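You operate a simulated robot arm through the tools that you are given. There is no shell and no other tool. Be economical: measure what you need, move in short steps, check, and stop when the job is done.

You are at the controls of a simulated robot arm. One attempt, no reset.

## Task
Lock the black case away in the spares cabinet.
Fine: on the cases shelf, its catch still locked; door shut, blue key turned back. Where these are worked on the way, their far stop is far enough and under half their travel is too little: blue key.
Where things are to end (x, y in the base frame): black case within 0.06 m of [1.11, 0.11].
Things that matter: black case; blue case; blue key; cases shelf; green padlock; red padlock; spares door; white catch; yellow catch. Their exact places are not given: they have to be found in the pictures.

It is judged by the outcome, as a careful person would: the job done as asked, and still so three seconds after it is handed in. It fails if anything else is knocked over, pushed out of place, dropped, spilled or broken.

## Robot
A 6-joint arm with a two-finger gripper on a trunk, on a base that drives. Base frame: it is fixed to the floor where the robot stands at the start and does not move with it; the origin is under the middle of the robot, x ahead of it, y to its left, z up. Readings come in m, rad, newtons and seconds.
It reaches about 1.298 m from its shoulder. Its first joint turns from -2.601 to 2.601 rad. Places, roughly: blue case [1.25, 0, 0.5]; blue key [0.9, 0, 0.9]; cases shelf [1.2, 0, 0.6]; spares door [1, -0.1, 0.7]; white catch [1.2, -0.1, 0.7]; yellow catch [0.7, 0.5, 0.9]. Payload 1.57 kg.
Tool frame: the origin (TCP) lies between the finger pads and is the grasp point; the fingertips stand 0.021 m ahead of it; z points along the fingers, y is the line along which they close. Largest opening 0.07 m; the body of the gripper starts 0.05 m behind the TCP.
Orientation is that of the tool frame in the base frame, as a unit quaternion [x, y, z, w]. With the fingers straight down and closing along the base's y, the tool's x points along the base's -x, its y along +y and its z along -z.

## Interface
- The arm moves only by the tool arm_command. Its argument "deltas" is a list of rows, each an object (a shift or turn left out is 0, a gripper value left out holds the last) with "slide": the shift along the tool's x, y, z in m, a list of three; "angular": the turn, a rotation vector about the tool's x, y, z in rad, a list of three; "grip": the opening in per cent of the stroke, from 0 (shut) to 100 (fully open). In form: [{"slide": [dx, dy, dz], "angular": [wx, wy, wz], "grip": grip}, ...]. A call has 1 to 10 rows; each row is the pose to reach, as a shift and turn from the pose commanded when the call began, along the tool's axes at that moment. A row lasts 0.2 s, in which the tool goes at most 0.05 m and 0.15 rad; a call with a longer step from one row to the next is refused whole, and so is a gripper value outside its range. Where a pose cannot be reached the arm comes as near as it can. A force on the tool above 40 N (or 10 N above the force at the start of the call, whichever is more), or a blocked arm, ends the call early, and 0.2 s more pass. Each finger halts on what it meets, pressing with about 26 N; the grip force reading is that of the motor and also rises with nothing between the fingers. The clock runs only during rows and for 0.2 s after the last one: add rows that repeat a pose to give the fingers time. The reply holds the time, the measured pose of the TCP, the force on the tool along the base axes, the opening and the grip force, in the units named above and with some noise, with the torque about the TCP (base axes, N m) and any sound that the robot's microphone picked up, and new pictures: "show" is both (left out), scene, wrist or none.
- Cameras (640 x 400 px; columns grow to the right, rows downward): "scene" is now at [0.0347, 0.1645, 1.8222]; the picture's right is [-0.10, -0.99, 0.00], its down [-0.69, 0.07, -0.72] and it looks along [0.72, -0.07, -0.69] (base axes); focal length 250 px, centre (320, 200). "wrist" rides on the gripper at [0.079, 0.004, -0.081] in the tool frame; the picture's right is [-0.05, 1.00, 0.00], its down [-0.67, -0.04, -0.74] and it looks along [-0.74, -0.04, 0.67] (tool axes); focal length 256 px, centre (320, 200).
- move_column(by): slides the trunk up (or, below 0, down) by that many m; the arm and the scene camera ride with it, the base frame stays. It gives what a move gives, with no picture.
- base_move(legs): drives the robot by 1 to 6 legs, each [ahead, turn to the left] in m and rad, along the robot's own axes; the way and the turn of a leg run together, so that a leg with both is an arc; at most 1.5 m and 3.142 rad a leg. The arm and the cameras ride along, it lands a little off, and it stops where it bumps. It gives what a move gives, and a new picture of the scene camera.
- turn_head(pan, tilt): turns the head with the scene camera to pan (to the left, within 2.705 rad either way) and tilt (down, from -0.506 to 1.204), counted from straight ahead of the robot. It gives what a move gives, and a new picture of the scene camera.
- probe_pixels(camera, pixels): for up to 12 pixels [column, row] of the newest picture of that camera ("zoom" is the newest enlarged one), the place [x, y, z] in the base frame of the surface seen there, good to about 0.003 m. It takes no simulated time.
- zoom(camera, box): a new picture of the part [left, top, right, bottom] of that camera's present view, enlarged. It takes no simulated time.
- job_done(): hands the job in; it is judged then, once.

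Go step by step. Measure first, check grasps and placings, and put right what went wrong. The budget is 80 turns and 260 pictures, counting those below and the enlarged ones. Unless the task says otherwise, let go and move clear before handing in, and close with one line.

The tools are called as name(argument=value, ...) on one line, values as JSON. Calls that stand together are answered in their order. arm_command: Moves the arm, as the interface text tells. Its arguments: {"type":"object","properties":{"deltas":{"type":"array","items":{"type":"object","properties":{"slide":{"type":"array","items":{"type":"number"}},"angular":{"type":"array","items":{"type":"number"}},"grip":{"type":"number"}}}},"show":{"type":"string","enum":["both","scene","wrist","none"]}},"required":["deltas"]} The other tools are called the same way: move_column (by) slides the trunk up or down; base_move (legs) drives the base; turn_head (pan, tilt) turns the head that bears the scene camera; probe_pixels (camera, pixels) gives the place of the surface under pixels of a picture; zoom (camera, box) takes an enlarged picture of a part of a camera's view; job_done () hands the job in.

At the start:

```text
t: 0.0
tcp_pos: [0.77, 0.1126, 1.1543]
tcp_rot: [-0.001, 1.0, 0.0, -0.001]
force: [-0.8, -0.2, -0.4]
torque: [0.01, -0.01, 0.0]
gripper_width: 0.0701
finger_force: 0.0
trunk travel left (down, up): [-0.836, 0.134]
robot x, y, heading: [-0.0017, 0.0035, 0.0]
head pan, tilt: [-0.101, 0.763]
```

scene: 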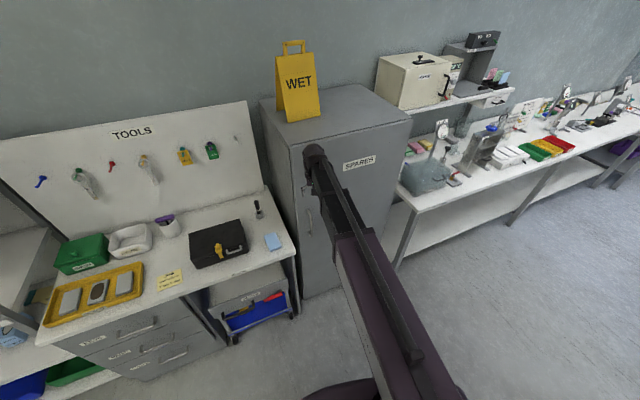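
wrist: 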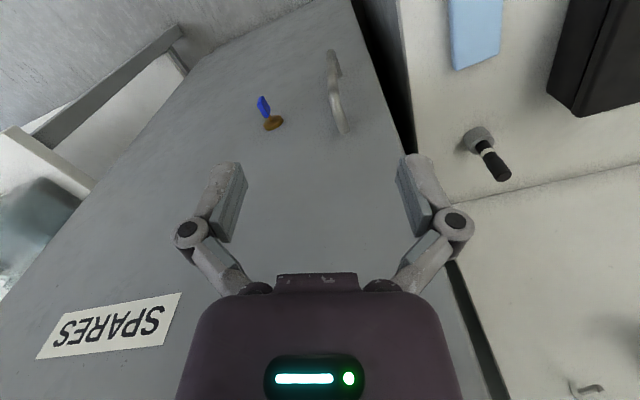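

The scene shows the spares cabinet around (345,190), the black case at (218,243) and the blue key in the wrist view at (268,112). I'll zoom in on these and measure them.

zoom(camera="scene", box=[160, 180, 320, 280])

zoom(camera="wrist", box=[220, 30, 380, 130])

probe_pixels(camera="wrist", pixels=[[262, 106], [273, 123], [333, 55], [335, 90], [342, 130], [300, 120], [100, 200], [375, 60], [440, 220], [480, 140], [505, 178], [200, 200]])

probe_pixels(camera="scene", pixels=[[192, 234], [240, 222], [246, 251], [195, 267], [219, 250], [233, 248], [262, 100], [290, 150], [409, 118], [305, 297], [388, 266], [300, 110]])

```text
4.00 times, centred on (240, 230) of scene
```

zoom: 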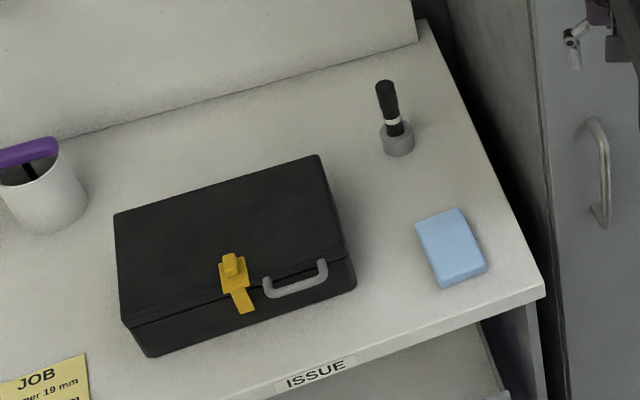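

```text
4.00 times, centred on (300, 80) of wrist
```

zoom: 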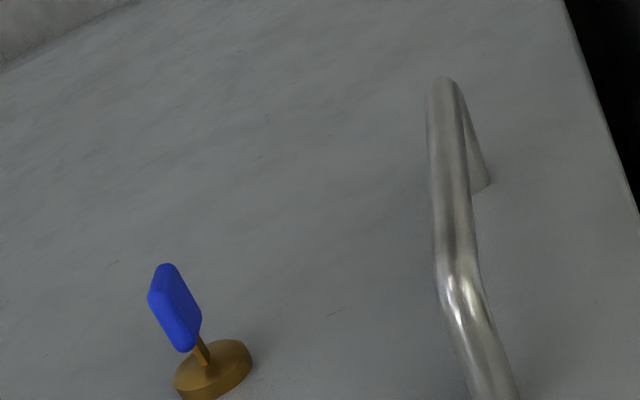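

```text
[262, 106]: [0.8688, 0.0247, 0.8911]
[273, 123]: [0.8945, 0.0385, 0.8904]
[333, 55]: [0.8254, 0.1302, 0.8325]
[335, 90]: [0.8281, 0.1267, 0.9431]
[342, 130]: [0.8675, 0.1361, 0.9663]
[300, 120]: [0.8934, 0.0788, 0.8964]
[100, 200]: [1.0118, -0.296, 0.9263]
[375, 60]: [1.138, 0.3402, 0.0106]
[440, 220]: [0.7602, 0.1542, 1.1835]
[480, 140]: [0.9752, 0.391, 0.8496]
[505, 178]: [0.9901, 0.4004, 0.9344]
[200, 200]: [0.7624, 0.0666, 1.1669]
```

```text
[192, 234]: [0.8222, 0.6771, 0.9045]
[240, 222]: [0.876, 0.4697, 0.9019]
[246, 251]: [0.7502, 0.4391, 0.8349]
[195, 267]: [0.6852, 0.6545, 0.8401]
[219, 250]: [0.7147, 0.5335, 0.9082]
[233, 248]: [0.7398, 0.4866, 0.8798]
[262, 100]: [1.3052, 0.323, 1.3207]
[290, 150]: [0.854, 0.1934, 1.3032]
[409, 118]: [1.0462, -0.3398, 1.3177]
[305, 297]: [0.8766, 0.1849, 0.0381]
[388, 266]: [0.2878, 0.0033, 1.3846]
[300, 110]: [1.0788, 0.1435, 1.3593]
```

The case, handle and key are visible. I'll measure the case details in an enlarged picture.

zoom(camera="scene", box=[180, 210, 260, 280])

zoom(camera="wrist", box=[250, 85, 290, 135])

```text
5.71 times, centred on (220, 245) of scene
```

zoom: 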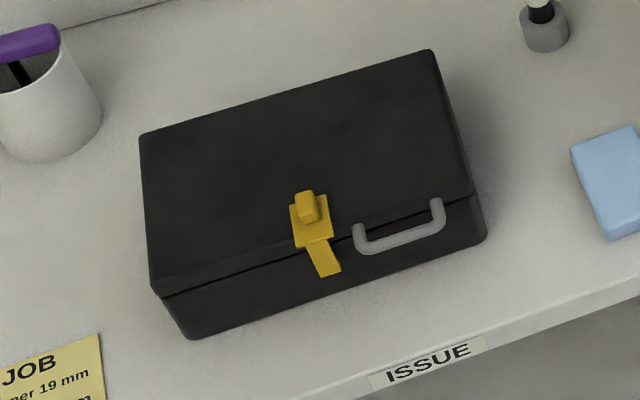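

```text
8.00 times, centred on (270, 110) of wrist
```

zoom: 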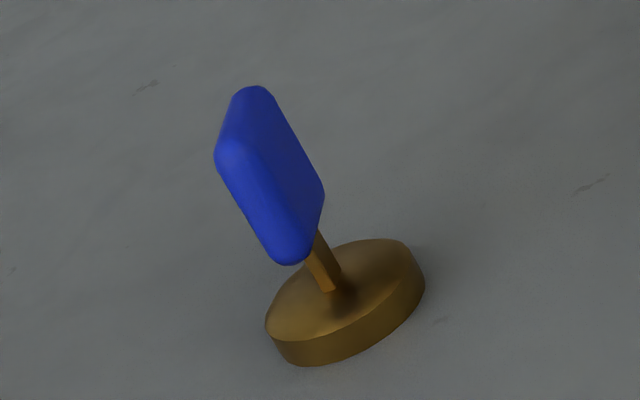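

I'll probe the key bow's corners, then the case in a fresh zoom.

probe_pixels(camera="zoom", pixels=[[248, 92], [224, 155], [285, 255], [320, 195], [255, 165], [270, 210], [240, 120], [290, 150], [325, 285], [345, 290], [395, 245], [290, 345]])

probe_pixels(camera="scene", pixels=[[199, 227], [233, 217], [238, 234], [200, 262], [205, 265], [225, 253], [230, 252], [234, 247], [218, 246], [220, 256], [240, 238], [250, 245]])

zoom(camera="scene", box=[180, 210, 260, 280])

```text
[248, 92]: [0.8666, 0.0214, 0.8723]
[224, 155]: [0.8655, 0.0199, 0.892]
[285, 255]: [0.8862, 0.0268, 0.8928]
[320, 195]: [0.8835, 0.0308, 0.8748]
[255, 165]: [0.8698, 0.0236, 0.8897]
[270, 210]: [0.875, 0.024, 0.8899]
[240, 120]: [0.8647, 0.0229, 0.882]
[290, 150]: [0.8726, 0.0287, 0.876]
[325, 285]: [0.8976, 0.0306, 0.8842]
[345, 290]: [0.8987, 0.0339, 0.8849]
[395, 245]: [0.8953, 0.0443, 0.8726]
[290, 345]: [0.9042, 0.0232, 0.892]
```

```text
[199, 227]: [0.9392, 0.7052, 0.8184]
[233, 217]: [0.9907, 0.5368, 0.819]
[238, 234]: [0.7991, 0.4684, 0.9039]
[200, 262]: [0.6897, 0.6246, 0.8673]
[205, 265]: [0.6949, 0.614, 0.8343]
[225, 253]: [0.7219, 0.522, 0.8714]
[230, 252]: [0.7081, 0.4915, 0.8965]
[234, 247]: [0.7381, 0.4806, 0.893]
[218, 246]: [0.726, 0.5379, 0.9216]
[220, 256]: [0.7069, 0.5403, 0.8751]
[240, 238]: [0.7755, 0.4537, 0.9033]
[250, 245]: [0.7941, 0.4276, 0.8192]
```

```text
5.71 times, centred on (220, 245) of scene
```

zoom: 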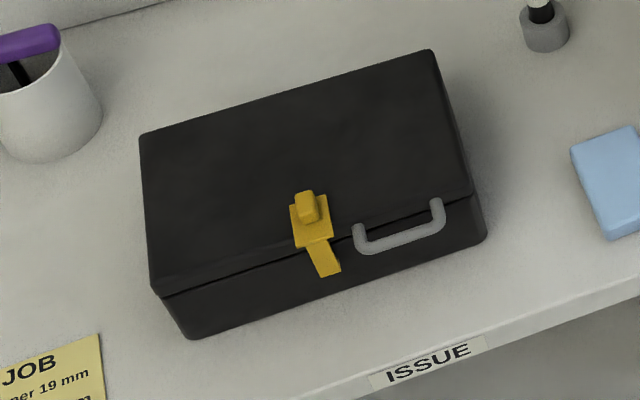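

probe_pixels(camera="zoom", pixels=[[142, 136], [430, 54], [470, 190], [158, 285], [362, 250], [400, 240], [440, 222], [358, 230], [437, 203], [305, 208], [327, 265], [192, 330]])

turn_head(pan=0.15, tilt=0.85)

```text
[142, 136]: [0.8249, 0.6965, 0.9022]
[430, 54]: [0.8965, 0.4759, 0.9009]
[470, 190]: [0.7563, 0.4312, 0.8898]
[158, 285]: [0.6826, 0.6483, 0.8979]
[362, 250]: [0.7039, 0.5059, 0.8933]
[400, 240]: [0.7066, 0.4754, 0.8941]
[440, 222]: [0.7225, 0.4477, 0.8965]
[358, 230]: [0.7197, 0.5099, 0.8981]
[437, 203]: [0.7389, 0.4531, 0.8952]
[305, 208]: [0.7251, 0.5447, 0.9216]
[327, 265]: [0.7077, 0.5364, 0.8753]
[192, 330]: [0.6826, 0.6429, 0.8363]
```

```text
t: 0.8
tcp_pos: [0.7707, 0.1129, 1.155]
tcp_rot: [-0.001, 1.0, -0.001, 0.001]
force: [0.1, 0.4, 0.0]
torque: [-0.03, -0.04, 0.0]
gripper_width: 0.07
finger_force: 0.0
trunk travel left (down, up): [-0.836, 0.134]
robot x, y, heading: [0.0011, 0.0037, 0.002]
head pan, tilt: [0.15, 0.85]
```

scene: 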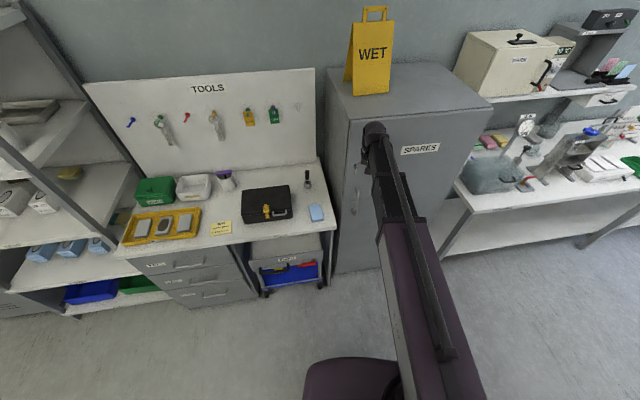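

The case is 0.232 × 0.148 × 0.085 m and is too thick to span, so the handle bar is the only grip. The key bow stands vertical at about (0.875, 0.026, 0.882) and the door faces along yaw ≈0.346. I'll bring the tool level in front of the key.

arm_command(deltas=[{"slide": [0.005, -0.012, 0.02], "angular": [0, -0.15, 0]}, {"slide": [0.01, -0.024, 0.045], "angular": [0, -0.3, 0]}, {"slide": [0.015, -0.036, 0.07], "angular": [0, -0.45, 0]}, {"slide": [0.02, -0.048, 0.095], "angular": [0, -0.6, 0]}, {"slide": [0.02, -0.06, 0.12], "angular": [0, -0.75, 0]}, {"slide": [0.02, -0.072, 0.15], "angular": [0, -0.9, 0]}, {"slide": [0.02, -0.084, 0.18], "angular": [0, -1.05, 0]}, {"slide": [0.02, -0.096, 0.21], "angular": [0, -1.2, 0]}, {"slide": [0.02, -0.108, 0.24], "angular": [0, -1.35, 0]}, {"slide": [0.02, -0.121, 0.273], "angular": [0, -1.5, 0]}], show="both")

```text
t: 3.0
tcp_pos: [0.7312, -0.0185, 1.3271]
tcp_rot: [-0.001, 0.732, -0.002, 0.681]
force: [1.0, -0.1, -0.2]
torque: [0.01, 0.02, 0.0]
gripper_width: 0.0699
finger_force: 0.0
out of reach, approached as far as the arm can: row 1, 2, 3, 4, 5, 6, 7, 8, 9, 10
trunk travel left (down, up): [-0.836, 0.134]
robot x, y, heading: [0.0012, 0.0057, 0.001]
head pan, tilt: [0.15, 0.85]
```

scene: 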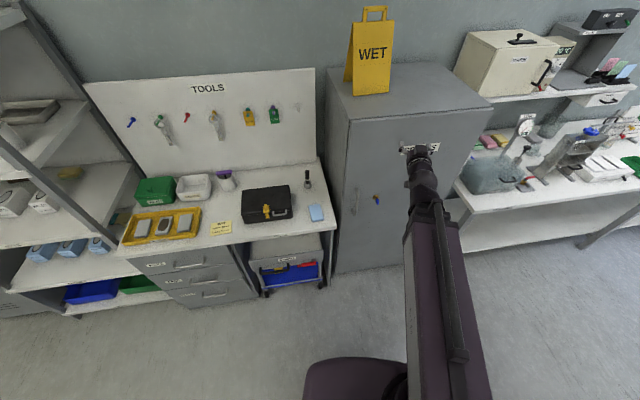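
wrist: 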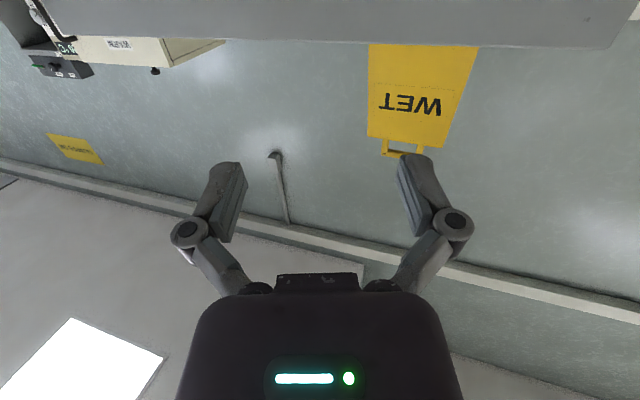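

The arm couldn't fold that low with the trunk up: the TCP is at z 1.327, level and in front of the cabinet. I'll lower the trunk instead.

move_column(by=-0.44)

arm_command(deltas=[{"slide": [0, 0, 0]}], show="both")

```text
refused: -0.44 is not a number from -0.4 to 0.4
```

```text
t: 3.4
tcp_pos: [0.732, -0.017, 1.3272]
tcp_rot: [0.0, 0.732, 0.0, 0.681]
force: [0.6, -1.2, -0.1]
torque: [-0.01, 0.03, 0.03]
gripper_width: 0.07
finger_force: 0.0
trunk travel left (down, up): [-0.836, 0.134]
robot x, y, heading: [-0.0002, 0.004, -0.007]
head pan, tilt: [0.15, 0.85]
```

scene: 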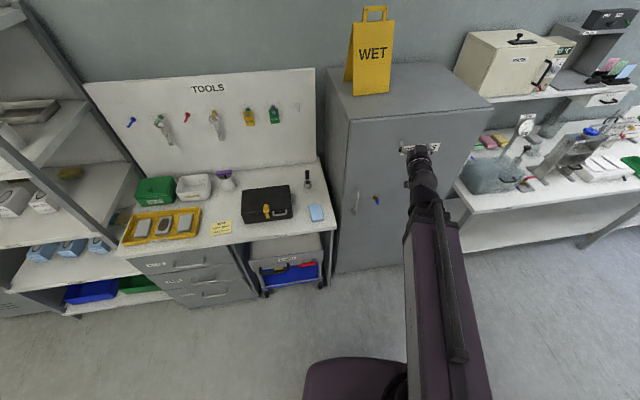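
wrist: 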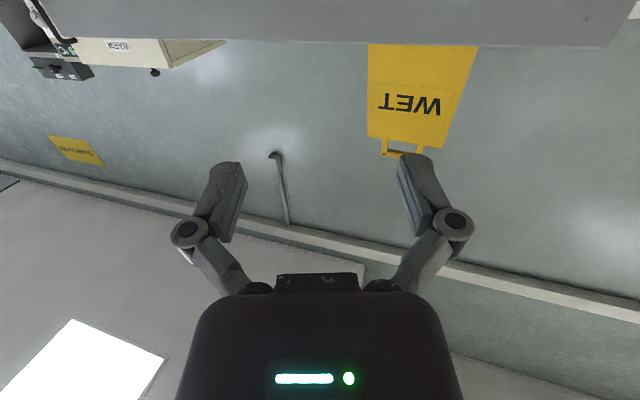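

The limit is 0.4 per move, so I'll go down 0.4.

move_column(by=-0.4)

turn_head(pan=0.1, tilt=0.5)

```text
t: 7.2
tcp_pos: [0.7306, -0.0167, 0.9261]
tcp_rot: [0.0, 0.732, 0.0, 0.681]
force: [0.3, 0.5, -0.5]
torque: [0.04, -0.03, 0.0]
gripper_width: 0.0701
finger_force: 0.1
trunk travel left (down, up): [-0.436, 0.534]
robot x, y, heading: [-0.0018, 0.0062, 0.002]
head pan, tilt: [0.15, 0.85]
```

```text
t: 8.0
tcp_pos: [0.7306, -0.016, 0.926]
tcp_rot: [-0.001, 0.732, 0.001, 0.681]
force: [0.2, -0.5, -0.4]
torque: [-0.01, -0.05, 0.03]
gripper_width: 0.0698
finger_force: 0.0
trunk travel left (down, up): [-0.436, 0.534]
robot x, y, heading: [-0.0003, 0.0018, 0.0]
head pan, tilt: [0.099, 0.499]
```

scene: 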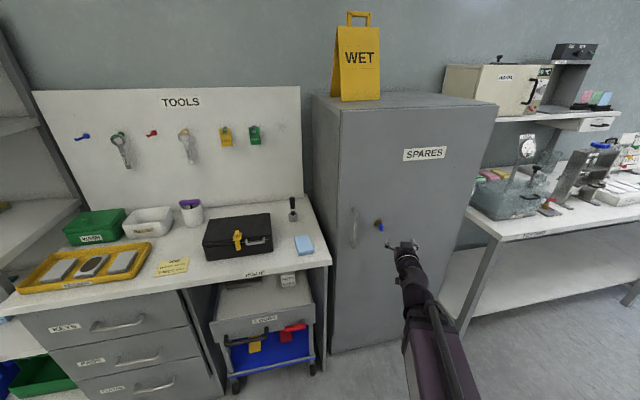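

The TCP is at z 0.926, pitched about 0.07 rad down. I'll align with the door normal, 9 cm short of the key.

arm_command(deltas=[{"slide": [0.013, 0.003, 0.02], "angular": [-0.115, -0.024, -0.004]}, {"slide": [0.026, 0.006, 0.04], "angular": [-0.23, -0.048, -0.008]}, {"slide": [0.0388, 0.01, 0.06], "angular": [-0.346, -0.072, -0.0126]}, {"slide": [0.0388, 0.01, 0.06], "angular": [-0.346, -0.072, -0.0126]}])

```text
t: 9.0
tcp_pos: [0.7899, -0.0063, 0.9416]
tcp_rot: [-0.123, 0.696, 0.123, 0.697]
force: [-0.5, 0.3, -0.7]
torque: [0.01, 0.01, 0.01]
gripper_width: 0.07
finger_force: 0.1
out of reach, approached as far as the arm can: row 1, 2, 3, 4
trunk travel left (down, up): [-0.436, 0.534]
robot x, y, heading: [-0.0033, 0.0037, 0.003]
head pan, tilt: [0.099, 0.499]
```

scene: 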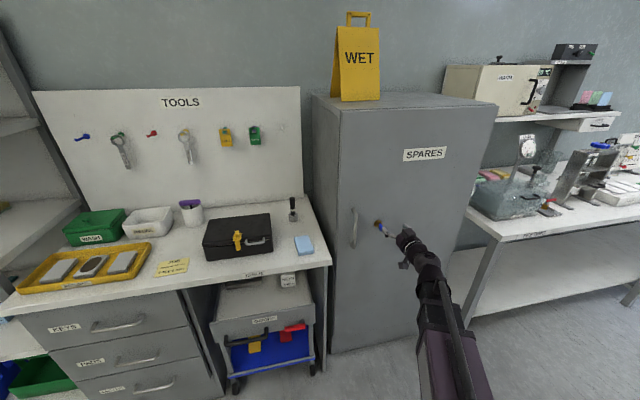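
wrist: 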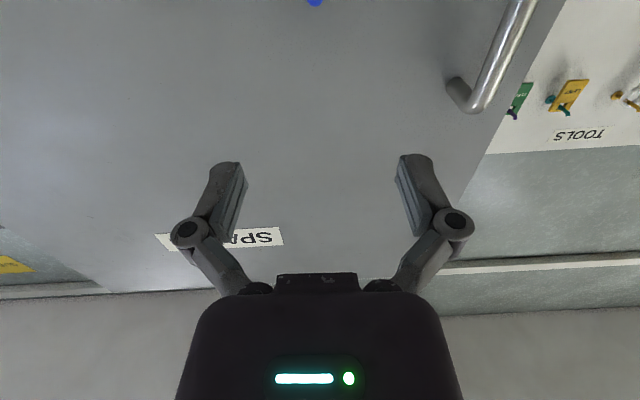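

Orientation now matches the door normal, but the arm stays above its command. I'll drop the trunk a bit more for working room and see where the TCP lands.

move_column(by=-0.1)

arm_command(deltas=[{"slide": [-0.041, 0, 0]}], show="wrist")

```text
t: 10.4
tcp_pos: [0.7893, -0.0087, 0.8404]
tcp_rot: [-0.123, 0.697, 0.123, 0.695]
force: [0.8, -1.3, -0.5]
torque: [-0.02, -0.02, -0.02]
gripper_width: 0.0703
finger_force: 0.0
trunk travel left (down, up): [-0.336, 0.634]
robot x, y, heading: [-0.0039, 0.0014, -0.001]
head pan, tilt: [0.099, 0.499]
```

```text
t: 10.8
tcp_pos: [0.7892, -0.0055, 0.8409]
tcp_rot: [-0.122, 0.697, 0.122, 0.696]
force: [-0.5, 0.4, -0.5]
torque: [0.0, 0.01, -0.01]
gripper_width: 0.07
finger_force: 0.2
out of reach, approached as far as the arm can: row 1
trunk travel left (down, up): [-0.336, 0.634]
robot x, y, heading: [-0.0006, 0.0027, 0.003]
head pan, tilt: [0.099, 0.499]
```

wrist: 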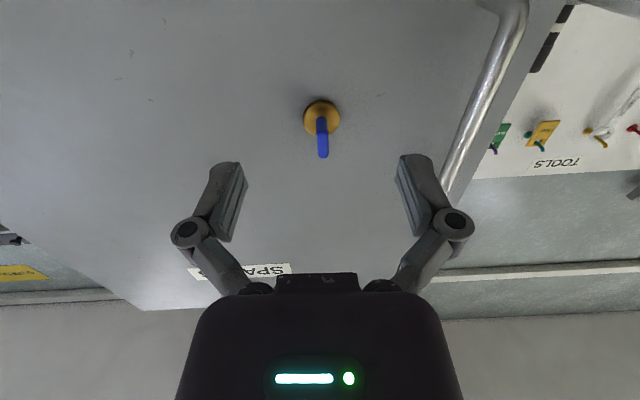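

The TCP is at z 0.841 and the key at (322,140) is centred, but the reading did not move. The commanded pose may still be a lower one, so I'll command a larger upward step.

arm_command(deltas=[{"slide": [-0.042, 0, 0]}, {"slide": [-0.042, 0, 0]}], show="none")

```text
t: 11.4
tcp_pos: [0.7893, -0.0072, 0.8409]
tcp_rot: [-0.122, 0.697, 0.121, 0.696]
force: [-0.2, -0.2, -0.2]
torque: [-0.01, 0.0, -0.01]
gripper_width: 0.07
finger_force: 0.0
out of reach, approached as far as the arm can: row 1, 2
trunk travel left (down, up): [-0.336, 0.634]
robot x, y, heading: [-0.0028, 0.0009, 0.003]
head pan, tilt: [0.099, 0.499]
```

arm_command(deltas=[{"slide": [-0.02, 0, 0.03]}, {"slide": [-0.042, 0, 0.03]}], show="scene")

```text
t: 12.0
tcp_pos: [0.8161, 0.0032, 0.8403]
tcp_rot: [-0.122, 0.697, 0.122, 0.696]
force: [0.7, 0.5, 1.1]
torque: [0.02, -0.01, 0.0]
gripper_width: 0.0698
finger_force: 0.1
out of reach, approached as far as the arm can: row 1, 2
trunk travel left (down, up): [-0.336, 0.634]
robot x, y, heading: [-0.0044, 0.0016, -0.003]
head pan, tilt: [0.099, 0.499]
```

scene: 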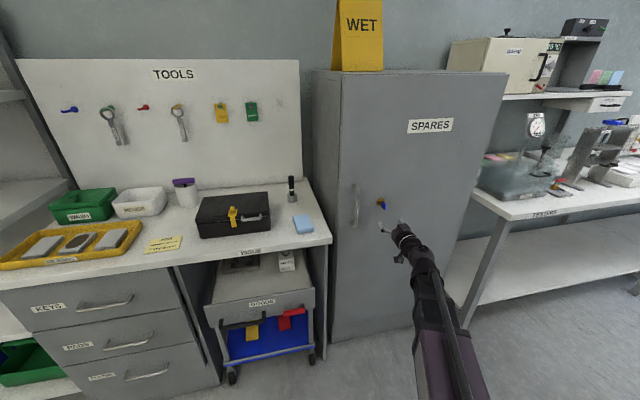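

The TCP's z doesn't change at all: the arm is planar (SCARA-like) and height comes from the trunk. I'll raise the trunk 0.042 to reach key height.

move_column(by=0.042)

arm_command(deltas=[{"slide": [0, 0, 0.03]}], show="wrist")

```text
t: 12.8
tcp_pos: [0.8152, 0.0045, 0.8824]
tcp_rot: [-0.123, 0.697, 0.123, 0.696]
force: [-0.2, 0.6, -0.4]
torque: [-0.02, 0.02, 0.03]
gripper_width: 0.0703
finger_force: 0.1
trunk travel left (down, up): [-0.378, 0.592]
robot x, y, heading: [0.0003, 0.0025, -0.001]
head pan, tilt: [0.099, 0.499]
```

```text
t: 13.2
tcp_pos: [0.8438, 0.0149, 0.8834]
tcp_rot: [-0.122, 0.696, 0.122, 0.698]
force: [-0.3, -0.3, 0.4]
torque: [0.02, 0.02, -0.02]
gripper_width: 0.0697
finger_force: 0.1
trunk travel left (down, up): [-0.378, 0.592]
robot x, y, heading: [-0.0006, 0.0034, 0.003]
head pan, tilt: [0.099, 0.499]
```

wrist: 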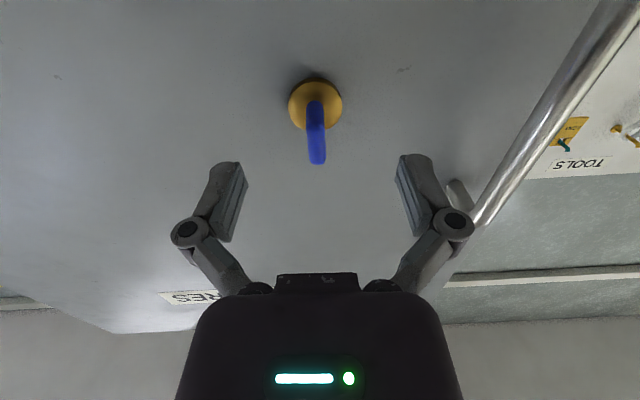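

The key is centred between the fingers at (316,130). I'll advance 0.029 and close.

arm_command(deltas=[{"slide": [0, 0, 0.029]}, {"slide": [0, 0, 0.029], "grip": 0}, {"slide": [0, 0, 0.029], "grip": 0}, {"slide": [0, 0, 0.029], "grip": 0}, {"slide": [0, 0, 0.029], "grip": 0}], show="wrist")

```text
t: 14.4
tcp_pos: [0.8735, 0.0228, 0.8831]
tcp_rot: [-0.12, 0.697, 0.121, 0.697]
force: [-1.4, -16.1, 0.1]
torque: [-0.16, 0.35, -0.83]
gripper_width: 0.0087
finger_force: 32.3
trunk travel left (down, up): [-0.378, 0.592]
robot x, y, heading: [0.0019, 0.003, 0.0]
head pan, tilt: [0.099, 0.499]
```

wrist: 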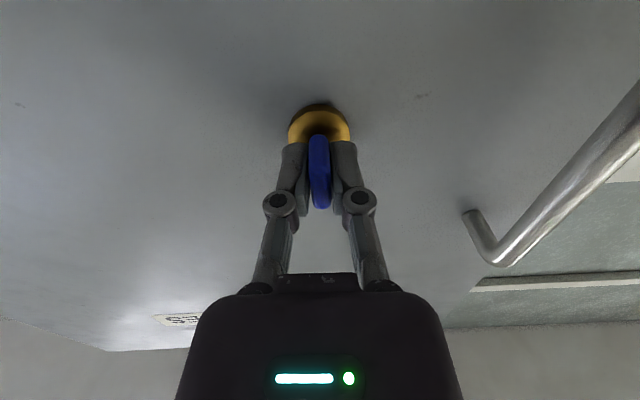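

The key is gripped (width 8.7 mm) with a 16 N side force. I'll relieve that by 2 mm and try a small clockwise turn.

arm_command(deltas=[{"slide": [0, -0.002, 0]}, {"slide": [0, -0.002, 0], "angular": [0, 0, 0.12]}, {"slide": [0, -0.002, 0], "angular": [0, 0, 0.25]}], show="wrist")

```text
t: 15.2
tcp_pos: [0.8715, 0.0215, 0.8821]
tcp_rot: [-0.034, 0.706, 0.209, 0.676]
force: [1.5, -3.9, -0.7]
torque: [0.18, -0.58, -0.81]
gripper_width: 0.0089
finger_force: 32.2
trunk travel left (down, up): [-0.378, 0.592]
robot x, y, heading: [0.0018, 0.0026, 0.002]
head pan, tilt: [0.099, 0.499]
```

wrist: 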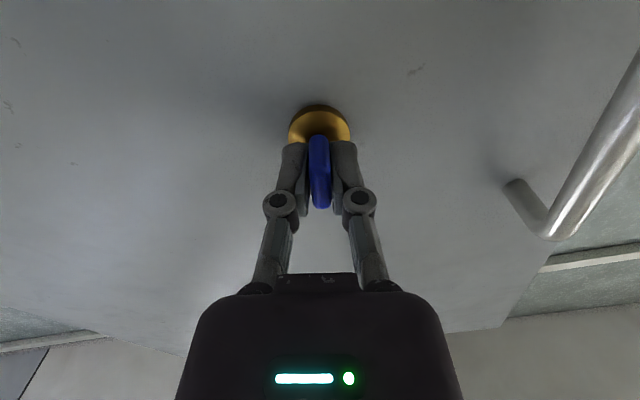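

The key turns clockwise freely (bow still aligned in the fingers). I'll continue toward a quarter turn.

arm_command(deltas=[{"angular": [0, 0, 0.14]}, {"angular": [0, 0, 0.28]}, {"angular": [0, 0, 0.42]}, {"angular": [0, 0, 0.56]}, {"angular": [0, 0, 0.7]}, {"angular": [0, 0, 0.84]}, {"angular": [0, 0, 0.98]}, {"angular": [0, 0, 1.12]}, {"angular": [0, 0, 1.26]}, {"angular": [0, 0, 1.32]}], show="wrist")

```text
t: 17.3
tcp_pos: [0.874, 0.0201, 0.8808]
tcp_rot: [0.393, 0.589, 0.568, 0.42]
force: [-2.5, -3.2, -26.1]
torque: [-0.25, 0.43, -0.05]
gripper_width: 0.0088
finger_force: 32.5
trunk travel left (down, up): [-0.378, 0.592]
robot x, y, heading: [0.0067, 0.0004, -0.001]
head pan, tilt: [0.099, 0.499]
stopped in row 10: the force on the tool passed its limit at 41 N (the readings are from after the stop); the commanded pose is now the measured one
```

wrist: 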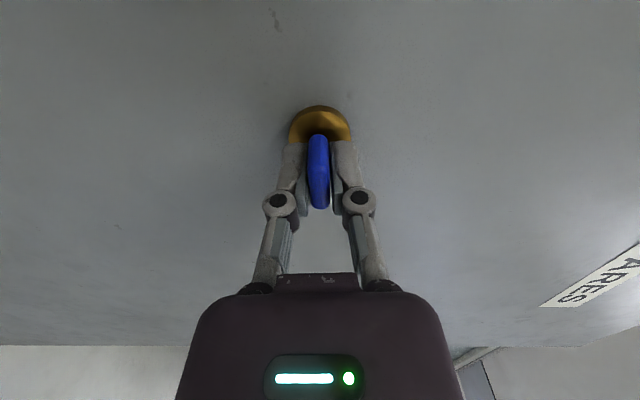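

The key has turned about 88°, to horizontal. I'll release and back off.

arm_command(deltas=[{"grip": 100}, {"grip": 100}, {"grip": 100}, {"slide": [0, 0, -0.04], "grip": 100}, {"slide": [0, 0, -0.08], "grip": 100}], show="both")

```text
t: 18.5
tcp_pos: [0.7948, -0.0068, 0.8826]
tcp_rot: [0.394, 0.589, 0.568, 0.418]
force: [0.3, -0.8, -0.2]
torque: [0.02, -0.01, -0.02]
gripper_width: 0.0701
finger_force: 0.1
trunk travel left (down, up): [-0.378, 0.592]
robot x, y, heading: [0.0009, 0.0062, 0.002]
head pan, tilt: [0.099, 0.499]
```

scene: 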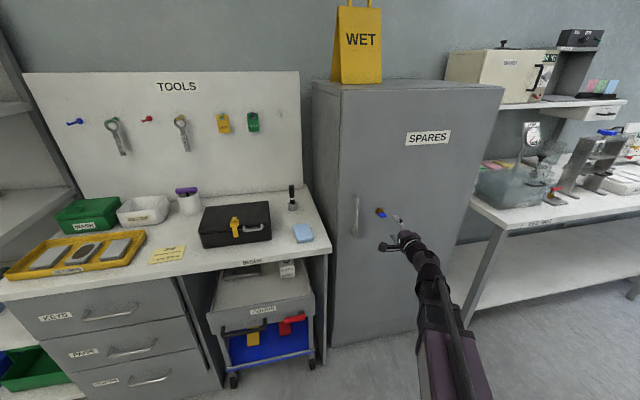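
wrist: 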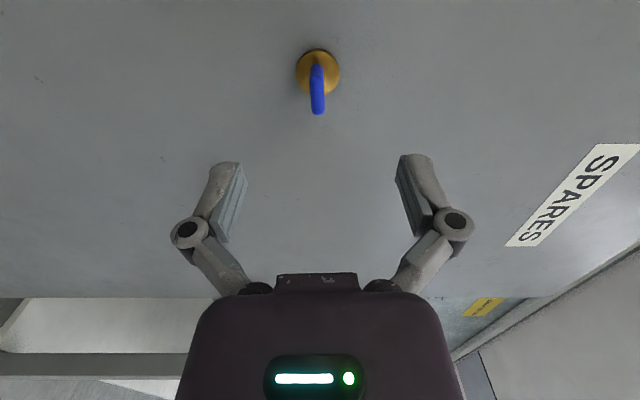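

The key is now horizontal at (380,212). I'll measure the handle and roll the tool back for a horizontal close.

zoom(camera="scene", box=[330, 180, 410, 250])

probe_pixels(camera="zoom", pixels=[[213, 140], [205, 200], [200, 260], [198, 300], [190, 330], [185, 250], [260, 250], [215, 180], [380, 250], [440, 270], [100, 250], [300, 350]])

arm_command(deltas=[{"angular": [0, 0, -0.15]}, {"angular": [0, 0, -0.3]}, {"angular": [0, 0, -0.45]}, {"angular": [0, 0, -0.6]}, {"angular": [0, 0, -0.75]}, {"angular": [0, 0, -0.9]}, {"angular": [0, 0, -1.05]}, {"angular": [0, 0, -1.2]}, {"angular": [0, 0, -1.35]}, {"angular": [0, 0, -1.5]}], show="wrist")

```text
5.71 times, centred on (370, 215) of scene
```

zoom: 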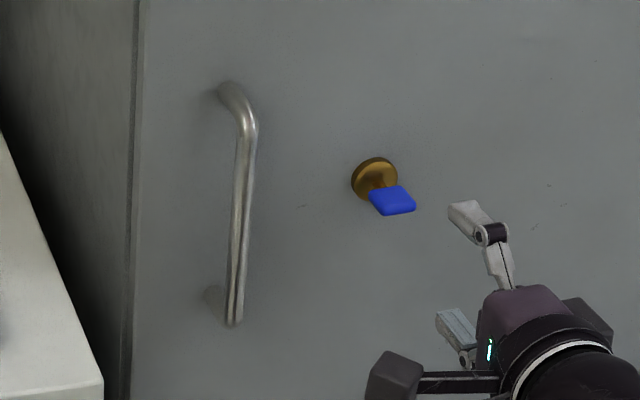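

```text
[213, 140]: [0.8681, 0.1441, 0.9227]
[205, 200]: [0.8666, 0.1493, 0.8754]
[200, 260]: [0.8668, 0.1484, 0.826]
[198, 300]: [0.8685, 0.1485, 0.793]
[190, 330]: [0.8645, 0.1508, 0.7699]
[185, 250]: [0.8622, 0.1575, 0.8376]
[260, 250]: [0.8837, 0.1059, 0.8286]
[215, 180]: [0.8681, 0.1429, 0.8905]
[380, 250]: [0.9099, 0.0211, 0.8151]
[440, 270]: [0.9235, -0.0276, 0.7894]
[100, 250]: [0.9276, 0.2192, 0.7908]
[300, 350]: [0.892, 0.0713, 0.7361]
```

```text
t: 20.7
tcp_pos: [0.7964, -0.0059, 0.8825]
tcp_rot: [-0.113, 0.698, 0.131, 0.695]
force: [-0.3, 0.8, 0.0]
torque: [0.01, 0.03, -0.01]
gripper_width: 0.0698
finger_force: 0.0
trunk travel left (down, up): [-0.378, 0.592]
robot x, y, heading: [-0.0027, 0.0057, -0.002]
head pan, tilt: [0.099, 0.499]
```

wrist: 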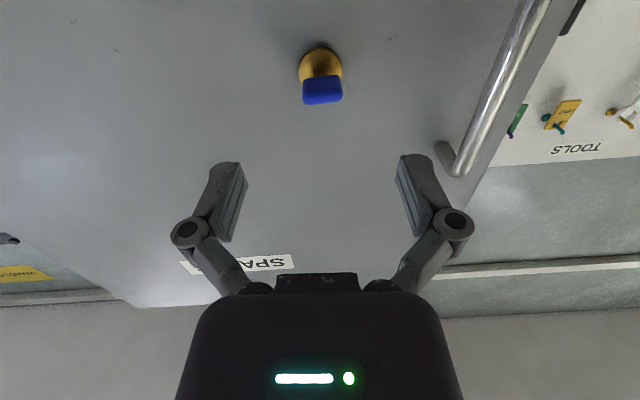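

I missed the bar with those pixels. I'll probe it in the wrist view.

probe_pixels(camera="wrist", pixels=[[530, 25], [510, 65], [490, 105], [470, 145], [460, 170], [445, 150], [410, 90], [200, 100], [60, 60], [520, 50]])

zoom(camera="scene", box=[330, 180, 410, 250])

probe_pixels(camera="zoom", pixels=[[247, 140], [243, 180], [238, 240], [235, 300], [233, 318], [600, 100], [160, 200]])

```text
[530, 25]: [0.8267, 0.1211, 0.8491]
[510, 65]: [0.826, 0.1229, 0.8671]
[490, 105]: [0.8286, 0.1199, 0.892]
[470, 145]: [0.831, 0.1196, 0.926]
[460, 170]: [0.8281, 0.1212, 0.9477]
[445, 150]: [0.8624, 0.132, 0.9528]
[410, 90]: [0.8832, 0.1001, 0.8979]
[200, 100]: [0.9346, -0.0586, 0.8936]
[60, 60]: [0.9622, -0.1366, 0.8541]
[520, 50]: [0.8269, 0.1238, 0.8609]
```

```text
5.71 times, centred on (370, 215) of scene
```

zoom: 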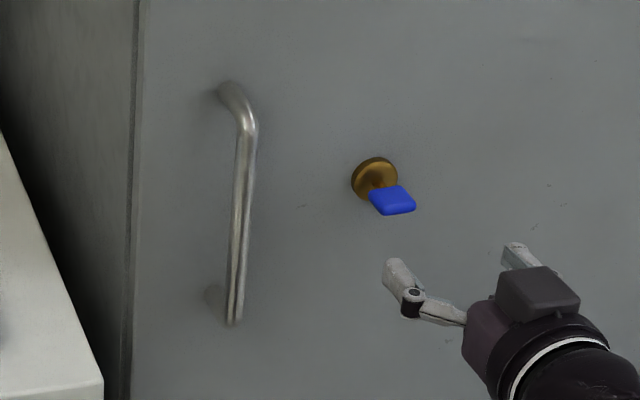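

```text
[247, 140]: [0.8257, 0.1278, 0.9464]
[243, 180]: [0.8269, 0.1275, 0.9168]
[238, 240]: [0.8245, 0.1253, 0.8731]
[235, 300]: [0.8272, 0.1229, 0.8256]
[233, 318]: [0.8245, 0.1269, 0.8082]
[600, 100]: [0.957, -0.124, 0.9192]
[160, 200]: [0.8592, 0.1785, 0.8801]
```

The bar is at about (0.830, 0.126), z 0.81–0.955. I'll shift sideways in front of it.

arm_command(deltas=[{"slide": [0, 0.045, 0]}, {"slide": [0, 0.09, 0]}, {"slide": [0, 0.114, 0.0]}, {"slide": [0, 0.114, 0.006]}], show="wrist")

```text
t: 21.7
tcp_pos: [0.7636, 0.1032, 0.8832]
tcp_rot: [-0.113, 0.697, 0.13, 0.696]
force: [0.3, 0.1, 0.4]
torque: [-0.02, -0.02, -0.02]
gripper_width: 0.07
finger_force: 0.2
out of reach, approached as far as the arm can: row 3, 4
trunk travel left (down, up): [-0.378, 0.592]
robot x, y, heading: [0.0016, 0.0007, -0.0]
head pan, tilt: [0.099, 0.499]
```

wrist: 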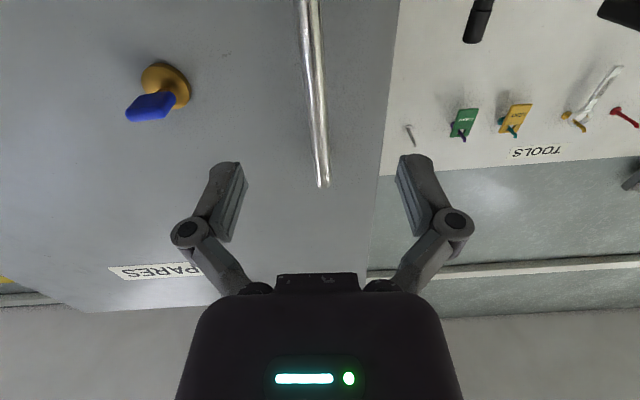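

The bar is centred between the fingers at (318,130). I'll go forward 0.07 and close.

arm_command(deltas=[{"slide": [0, 0, 0.035]}, {"slide": [0, 0, 0.068]}, {"slide": [0, 0, 0.068], "grip": 0}, {"slide": [0, 0, 0.068], "grip": 0}, {"slide": [0, 0, 0.068], "grip": 0}, {"slide": [0, 0, 0.068], "grip": 0}], show="wrist")

```text
t: 23.1
tcp_pos: [0.8277, 0.1239, 0.8822]
tcp_rot: [-0.111, 0.699, 0.13, 0.694]
force: [-4.3, -16.6, -2.4]
torque: [-0.64, 0.04, -0.18]
gripper_width: 0.0136
finger_force: 31.9
trunk travel left (down, up): [-0.378, 0.592]
robot x, y, heading: [0.0041, 0.0021, 0.004]
head pan, tilt: [0.099, 0.499]
```

wrist: 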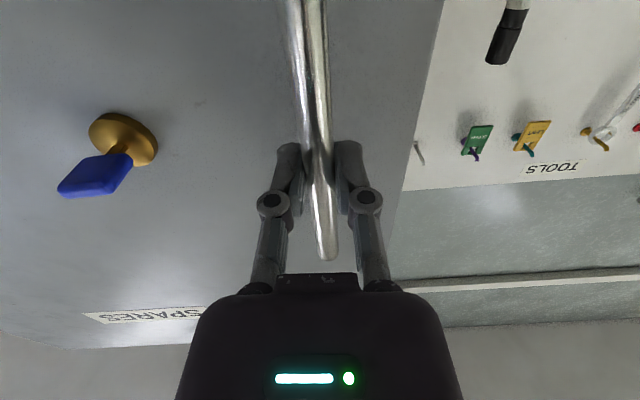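

The bar is gripped (width 13.6 mm). I'll pull the door open a little along its arc to test that it's unlocked.

arm_command(deltas=[{"slide": [0, -0.0025, -0.0204], "angular": [-0.04, 0, 0]}, {"slide": [0, -0.0056, -0.0408], "angular": [-0.08, 0, 0]}, {"slide": [0, -0.01, -0.061], "angular": [-0.12, 0, 0]}, {"slide": [0, -0.0145, -0.0809], "angular": [-0.16, 0, 0]}], show="scene")

```text
t: 24.1
tcp_pos: [0.7571, 0.0849, 0.8837]
tcp_rot: [-0.168, 0.686, 0.187, 0.683]
force: [-1.3, -0.7, -10.5]
torque: [-0.72, 0.17, -0.2]
gripper_width: 0.0137
finger_force: 31.9
out of reach, approached as far as the arm can: row 3
trunk travel left (down, up): [-0.378, 0.592]
robot x, y, heading: [-0.002, 0.0035, 0.002]
head pan, tilt: [0.099, 0.499]
```

scene: 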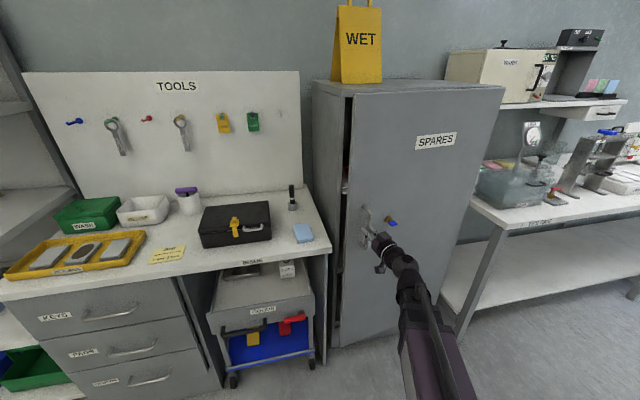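

The door opens freely with low forces. I'll continue the arc another 0.4 rad.

arm_command(deltas=[{"slide": [0, -0.0056, -0.0408], "angular": [-0.08, 0, 0]}, {"slide": [0, -0.0145, -0.0809], "angular": [-0.16, 0, 0]}, {"slide": [0, -0.0266, -0.1203], "angular": [-0.24, 0, 0]}, {"slide": [0, -0.0417, -0.1585], "angular": [-0.32, 0, 0]}, {"slide": [0, -0.0599, -0.1954], "angular": [-0.4, 0, 0]}], show="scene")

```text
t: 25.1
tcp_pos: [0.6505, -0.0073, 0.8836]
tcp_rot: [-0.265, 0.654, 0.279, 0.651]
force: [-1.8, 1.8, -7.8]
torque: [-0.51, -0.29, -0.1]
gripper_width: 0.0131
finger_force: 32.3
out of reach, approached as far as the arm can: row 4
trunk travel left (down, up): [-0.378, 0.592]
robot x, y, heading: [0.0022, 0.0058, -0.001]
head pan, tilt: [0.099, 0.499]
stopped in row 4: the force on the tool passed its limit at 42 N (the readings are from after the stop); the commanded pose is now the measured one
```

scene: 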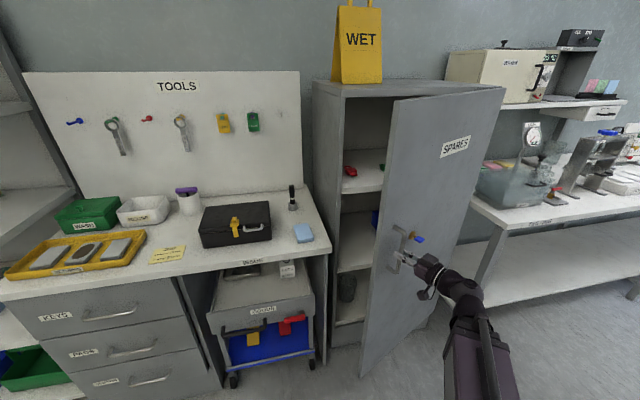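

The door is about 0.45 rad open, and pulling further hit a force limit. I'll let go, back off, and later push the door from its inner face.

arm_command(deltas=[{"grip": 100}, {"grip": 100}, {"grip": 100}, {"slide": [0, 0, -0.04]}, {"slide": [0, 0, -0.08]}, {"slide": [0, 0.03, -0.11], "angular": [0.12, 0, 0]}, {"slide": [0, 0.05, -0.14], "angular": [0.25, 0, 0]}], show="scene")

```text
t: 26.6
tcp_pos: [0.6355, -0.1391, 0.8822]
tcp_rot: [-0.179, 0.684, 0.194, 0.68]
force: [0.0, -0.5, 0.4]
torque: [0.01, 0.01, -0.01]
gripper_width: 0.0698
finger_force: 0.1
out of reach, approached as far as the arm can: row 4, 5, 6, 7
trunk travel left (down, up): [-0.378, 0.592]
robot x, y, heading: [-0.0005, 0.0041, -0.001]
head pan, tilt: [0.099, 0.499]
```

scene: 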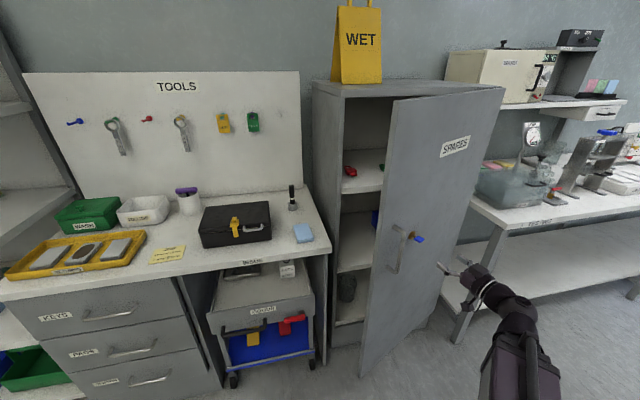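

The arm can't come closer than about 0.65 m from the base, so I'll drive back 0.3 m for room.

base_move(legs=[[-0.3, 0]])

```text
t: 29.1
tcp_pos: [0.3306, -0.1397, 0.8825]
tcp_rot: [-0.18, 0.684, 0.195, 0.68]
force: [0.2, -0.2, -0.6]
torque: [-0.01, -0.01, 0.0]
gripper_width: 0.07
finger_force: 0.0
trunk travel left (down, up): [-0.378, 0.592]
robot x, y, heading: [-0.3075, 0.0027, 0.002]
head pan, tilt: [0.099, 0.499]
```

scene: 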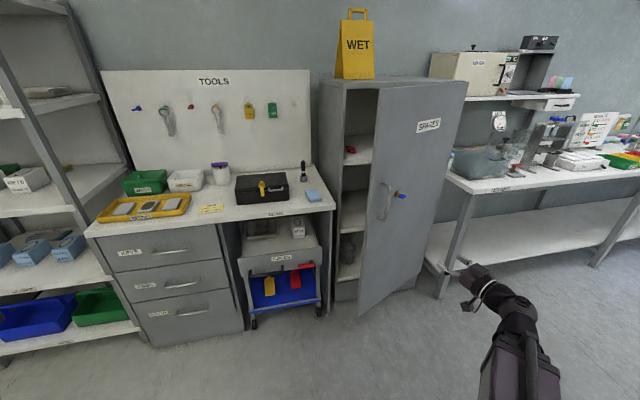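

The robot is now at x −0.31. I'll swing the closed gripper to the left of the door's free edge.

arm_command(deltas=[{"slide": [0, 0.021, 0.04], "angular": [0.08, 0, 0], "grip": 0}, {"slide": [0, 0.042, 0.08], "angular": [0.16, 0, 0]}, {"slide": [0, 0.063, 0.12], "angular": [0.24, 0, 0]}, {"slide": [0, 0.084, 0.16], "angular": [0.32, 0, 0]}, {"slide": [0, 0.105, 0.2], "angular": [0.4, 0, 0]}, {"slide": [0, 0.126, 0.24], "angular": [0.48, 0, 0]}, {"slide": [0, 0.147, 0.28], "angular": [0.56, 0, 0]}, {"slide": [0, 0.168, 0.322], "angular": [0.64, 0, 0]}], show="scene")

```text
t: 30.9
tcp_pos: [0.5194, 0.1694, 0.8796]
tcp_rot: [0.043, 0.709, -0.03, 0.703]
force: [-0.3, -0.8, 0.4]
torque: [0.02, 0.04, 0.01]
gripper_width: 0.0001
finger_force: 25.9
out of reach, approached as far as the arm can: row 1, 2, 3, 5, 6, 7, 8
trunk travel left (down, up): [-0.378, 0.592]
robot x, y, heading: [-0.3079, 0.0027, -0.002]
head pan, tilt: [0.099, 0.499]
```

scene: 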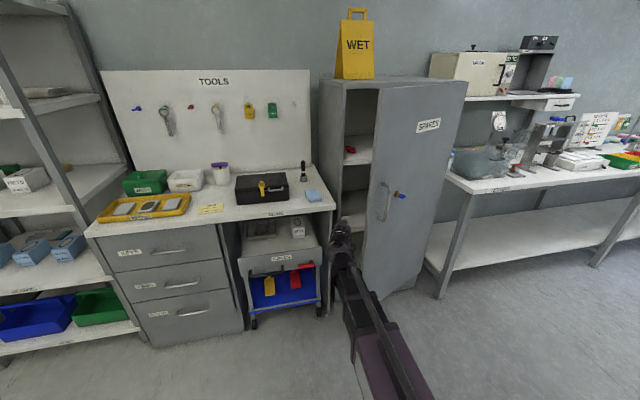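

The gripper is left of the door edge. I'll probe the edge before going in.

probe_pixels(camera="scene", pixels=[[380, 95], [374, 130], [371, 170], [367, 215], [365, 260], [465, 85], [325, 90], [350, 200], [350, 235], [350, 150], [430, 200], [310, 205]])

```text
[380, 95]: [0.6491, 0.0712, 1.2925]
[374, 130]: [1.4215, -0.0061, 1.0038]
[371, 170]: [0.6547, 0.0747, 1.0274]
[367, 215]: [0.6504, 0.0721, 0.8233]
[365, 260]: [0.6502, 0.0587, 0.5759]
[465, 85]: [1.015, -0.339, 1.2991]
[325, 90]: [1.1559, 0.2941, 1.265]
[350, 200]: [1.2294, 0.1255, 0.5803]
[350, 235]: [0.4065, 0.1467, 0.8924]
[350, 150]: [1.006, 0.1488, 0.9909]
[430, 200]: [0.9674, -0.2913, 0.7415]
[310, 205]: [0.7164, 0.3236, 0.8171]
```

The edge is at (0.65, 0.073) and the hinge near (1.015, −0.339). I'll go in past the edge, then sweep right.

arm_command(deltas=[{"slide": [0, 0, 0.046]}, {"slide": [0, 0, 0.092]}, {"slide": [0, 0, 0.138]}, {"slide": [0, 0, 0.181]}, {"slide": [0, -0.04, 0.18]}, {"slide": [0, -0.08, 0.178]}, {"slide": [0, -0.12, 0.17]}, {"slide": [0, -0.16, 0.16]}, {"slide": [0, -0.2, 0.15]}, {"slide": [0, -0.24, 0.14]}], show="scene")

```text
t: 32.3
tcp_pos: [0.6919, 0.0875, 0.8789]
tcp_rot: [0.037, 0.711, -0.024, 0.701]
force: [-0.1, -0.8, -0.9]
torque: [0.0, -0.02, 0.0]
gripper_width: 0.0
finger_force: 26.4
out of reach, approached as far as the arm can: row 5, 6
trunk travel left (down, up): [-0.378, 0.592]
robot x, y, heading: [-0.305, 0.0043, 0.003]
head pan, tilt: [0.099, 0.499]
stopped in row 6: the force on the tool passed its limit at 55 N (the readings are from after the stop); the commanded pose is now the measured one
```

scene: 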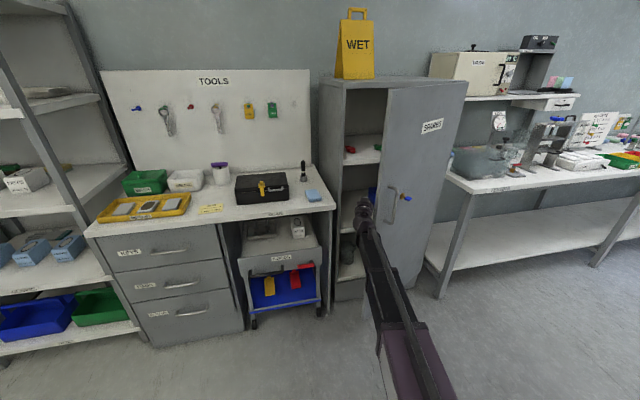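

An impact stopped it, and the door swung a bit. I'll continue more slowly.

arm_command(deltas=[{"slide": [0, -0.015, 0.0]}, {"slide": [0, -0.035, 0]}, {"slide": [0, -0.055, -0.005]}, {"slide": [0, -0.075, -0.01]}, {"slide": [0, -0.095, -0.015]}, {"slide": [0, -0.115, -0.02]}, {"slide": [0, -0.135, -0.025]}, {"slide": [0, -0.155, -0.03]}, {"slide": [0, -0.175, -0.035]}, {"slide": [0, -0.195, -0.04]}], show="scene")

```text
t: 33.2
tcp_pos: [0.6735, 0.0257, 0.8802]
tcp_rot: [0.037, 0.712, -0.021, 0.701]
force: [-6.7, 6.4, -1.7]
torque: [0.06, -0.22, -0.68]
gripper_width: 0.0
finger_force: 26.4
trunk travel left (down, up): [-0.378, 0.592]
robot x, y, heading: [-0.3043, 0.0048, -0.003]
head pan, tilt: [0.099, 0.499]
stopped in row 4: the force on the tool passed its limit at 50 N (the readings are from after the stop); the commanded pose is now the measured one
```

scene: 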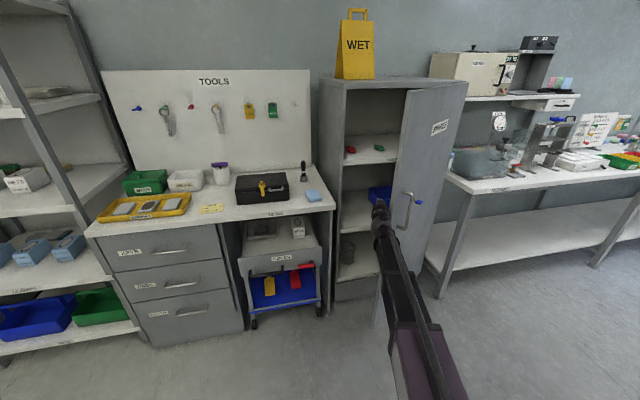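

Progress: the door is much wider open. I'll keep pushing at a gentler rate.

arm_command(deltas=[{"slide": [0, -0.006, 0.0]}, {"slide": [0, -0.014, 0]}, {"slide": [0, -0.024, 0]}, {"slide": [0, -0.036, 0]}, {"slide": [0, -0.05, 0]}, {"slide": [0, -0.065, 0]}, {"slide": [0, -0.08, 0]}, {"slide": [0, -0.095, 0]}, {"slide": [0, -0.11, 0]}, {"slide": [0, -0.125, 0]}], show="scene")

```text
t: 33.7
tcp_pos: [0.6709, 0.021, 0.8807]
tcp_rot: [0.036, 0.712, -0.017, 0.701]
force: [-6.6, 4.4, 0.9]
torque: [-0.01, 0.03, -0.58]
gripper_width: 0.0
finger_force: 25.5
trunk travel left (down, up): [-0.378, 0.592]
robot x, y, heading: [-0.3054, 0.0044, 0.001]
head pan, tilt: [0.099, 0.499]
stopped in row 2: the force on the tool passed its limit at 46 N (the readings are from after the stop); the commanded pose is now the measured one
```

scene: 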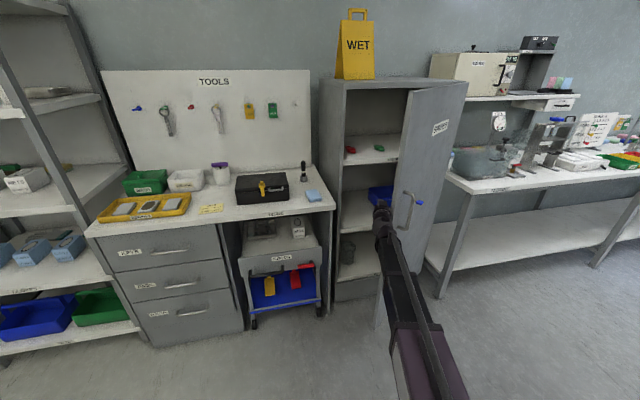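

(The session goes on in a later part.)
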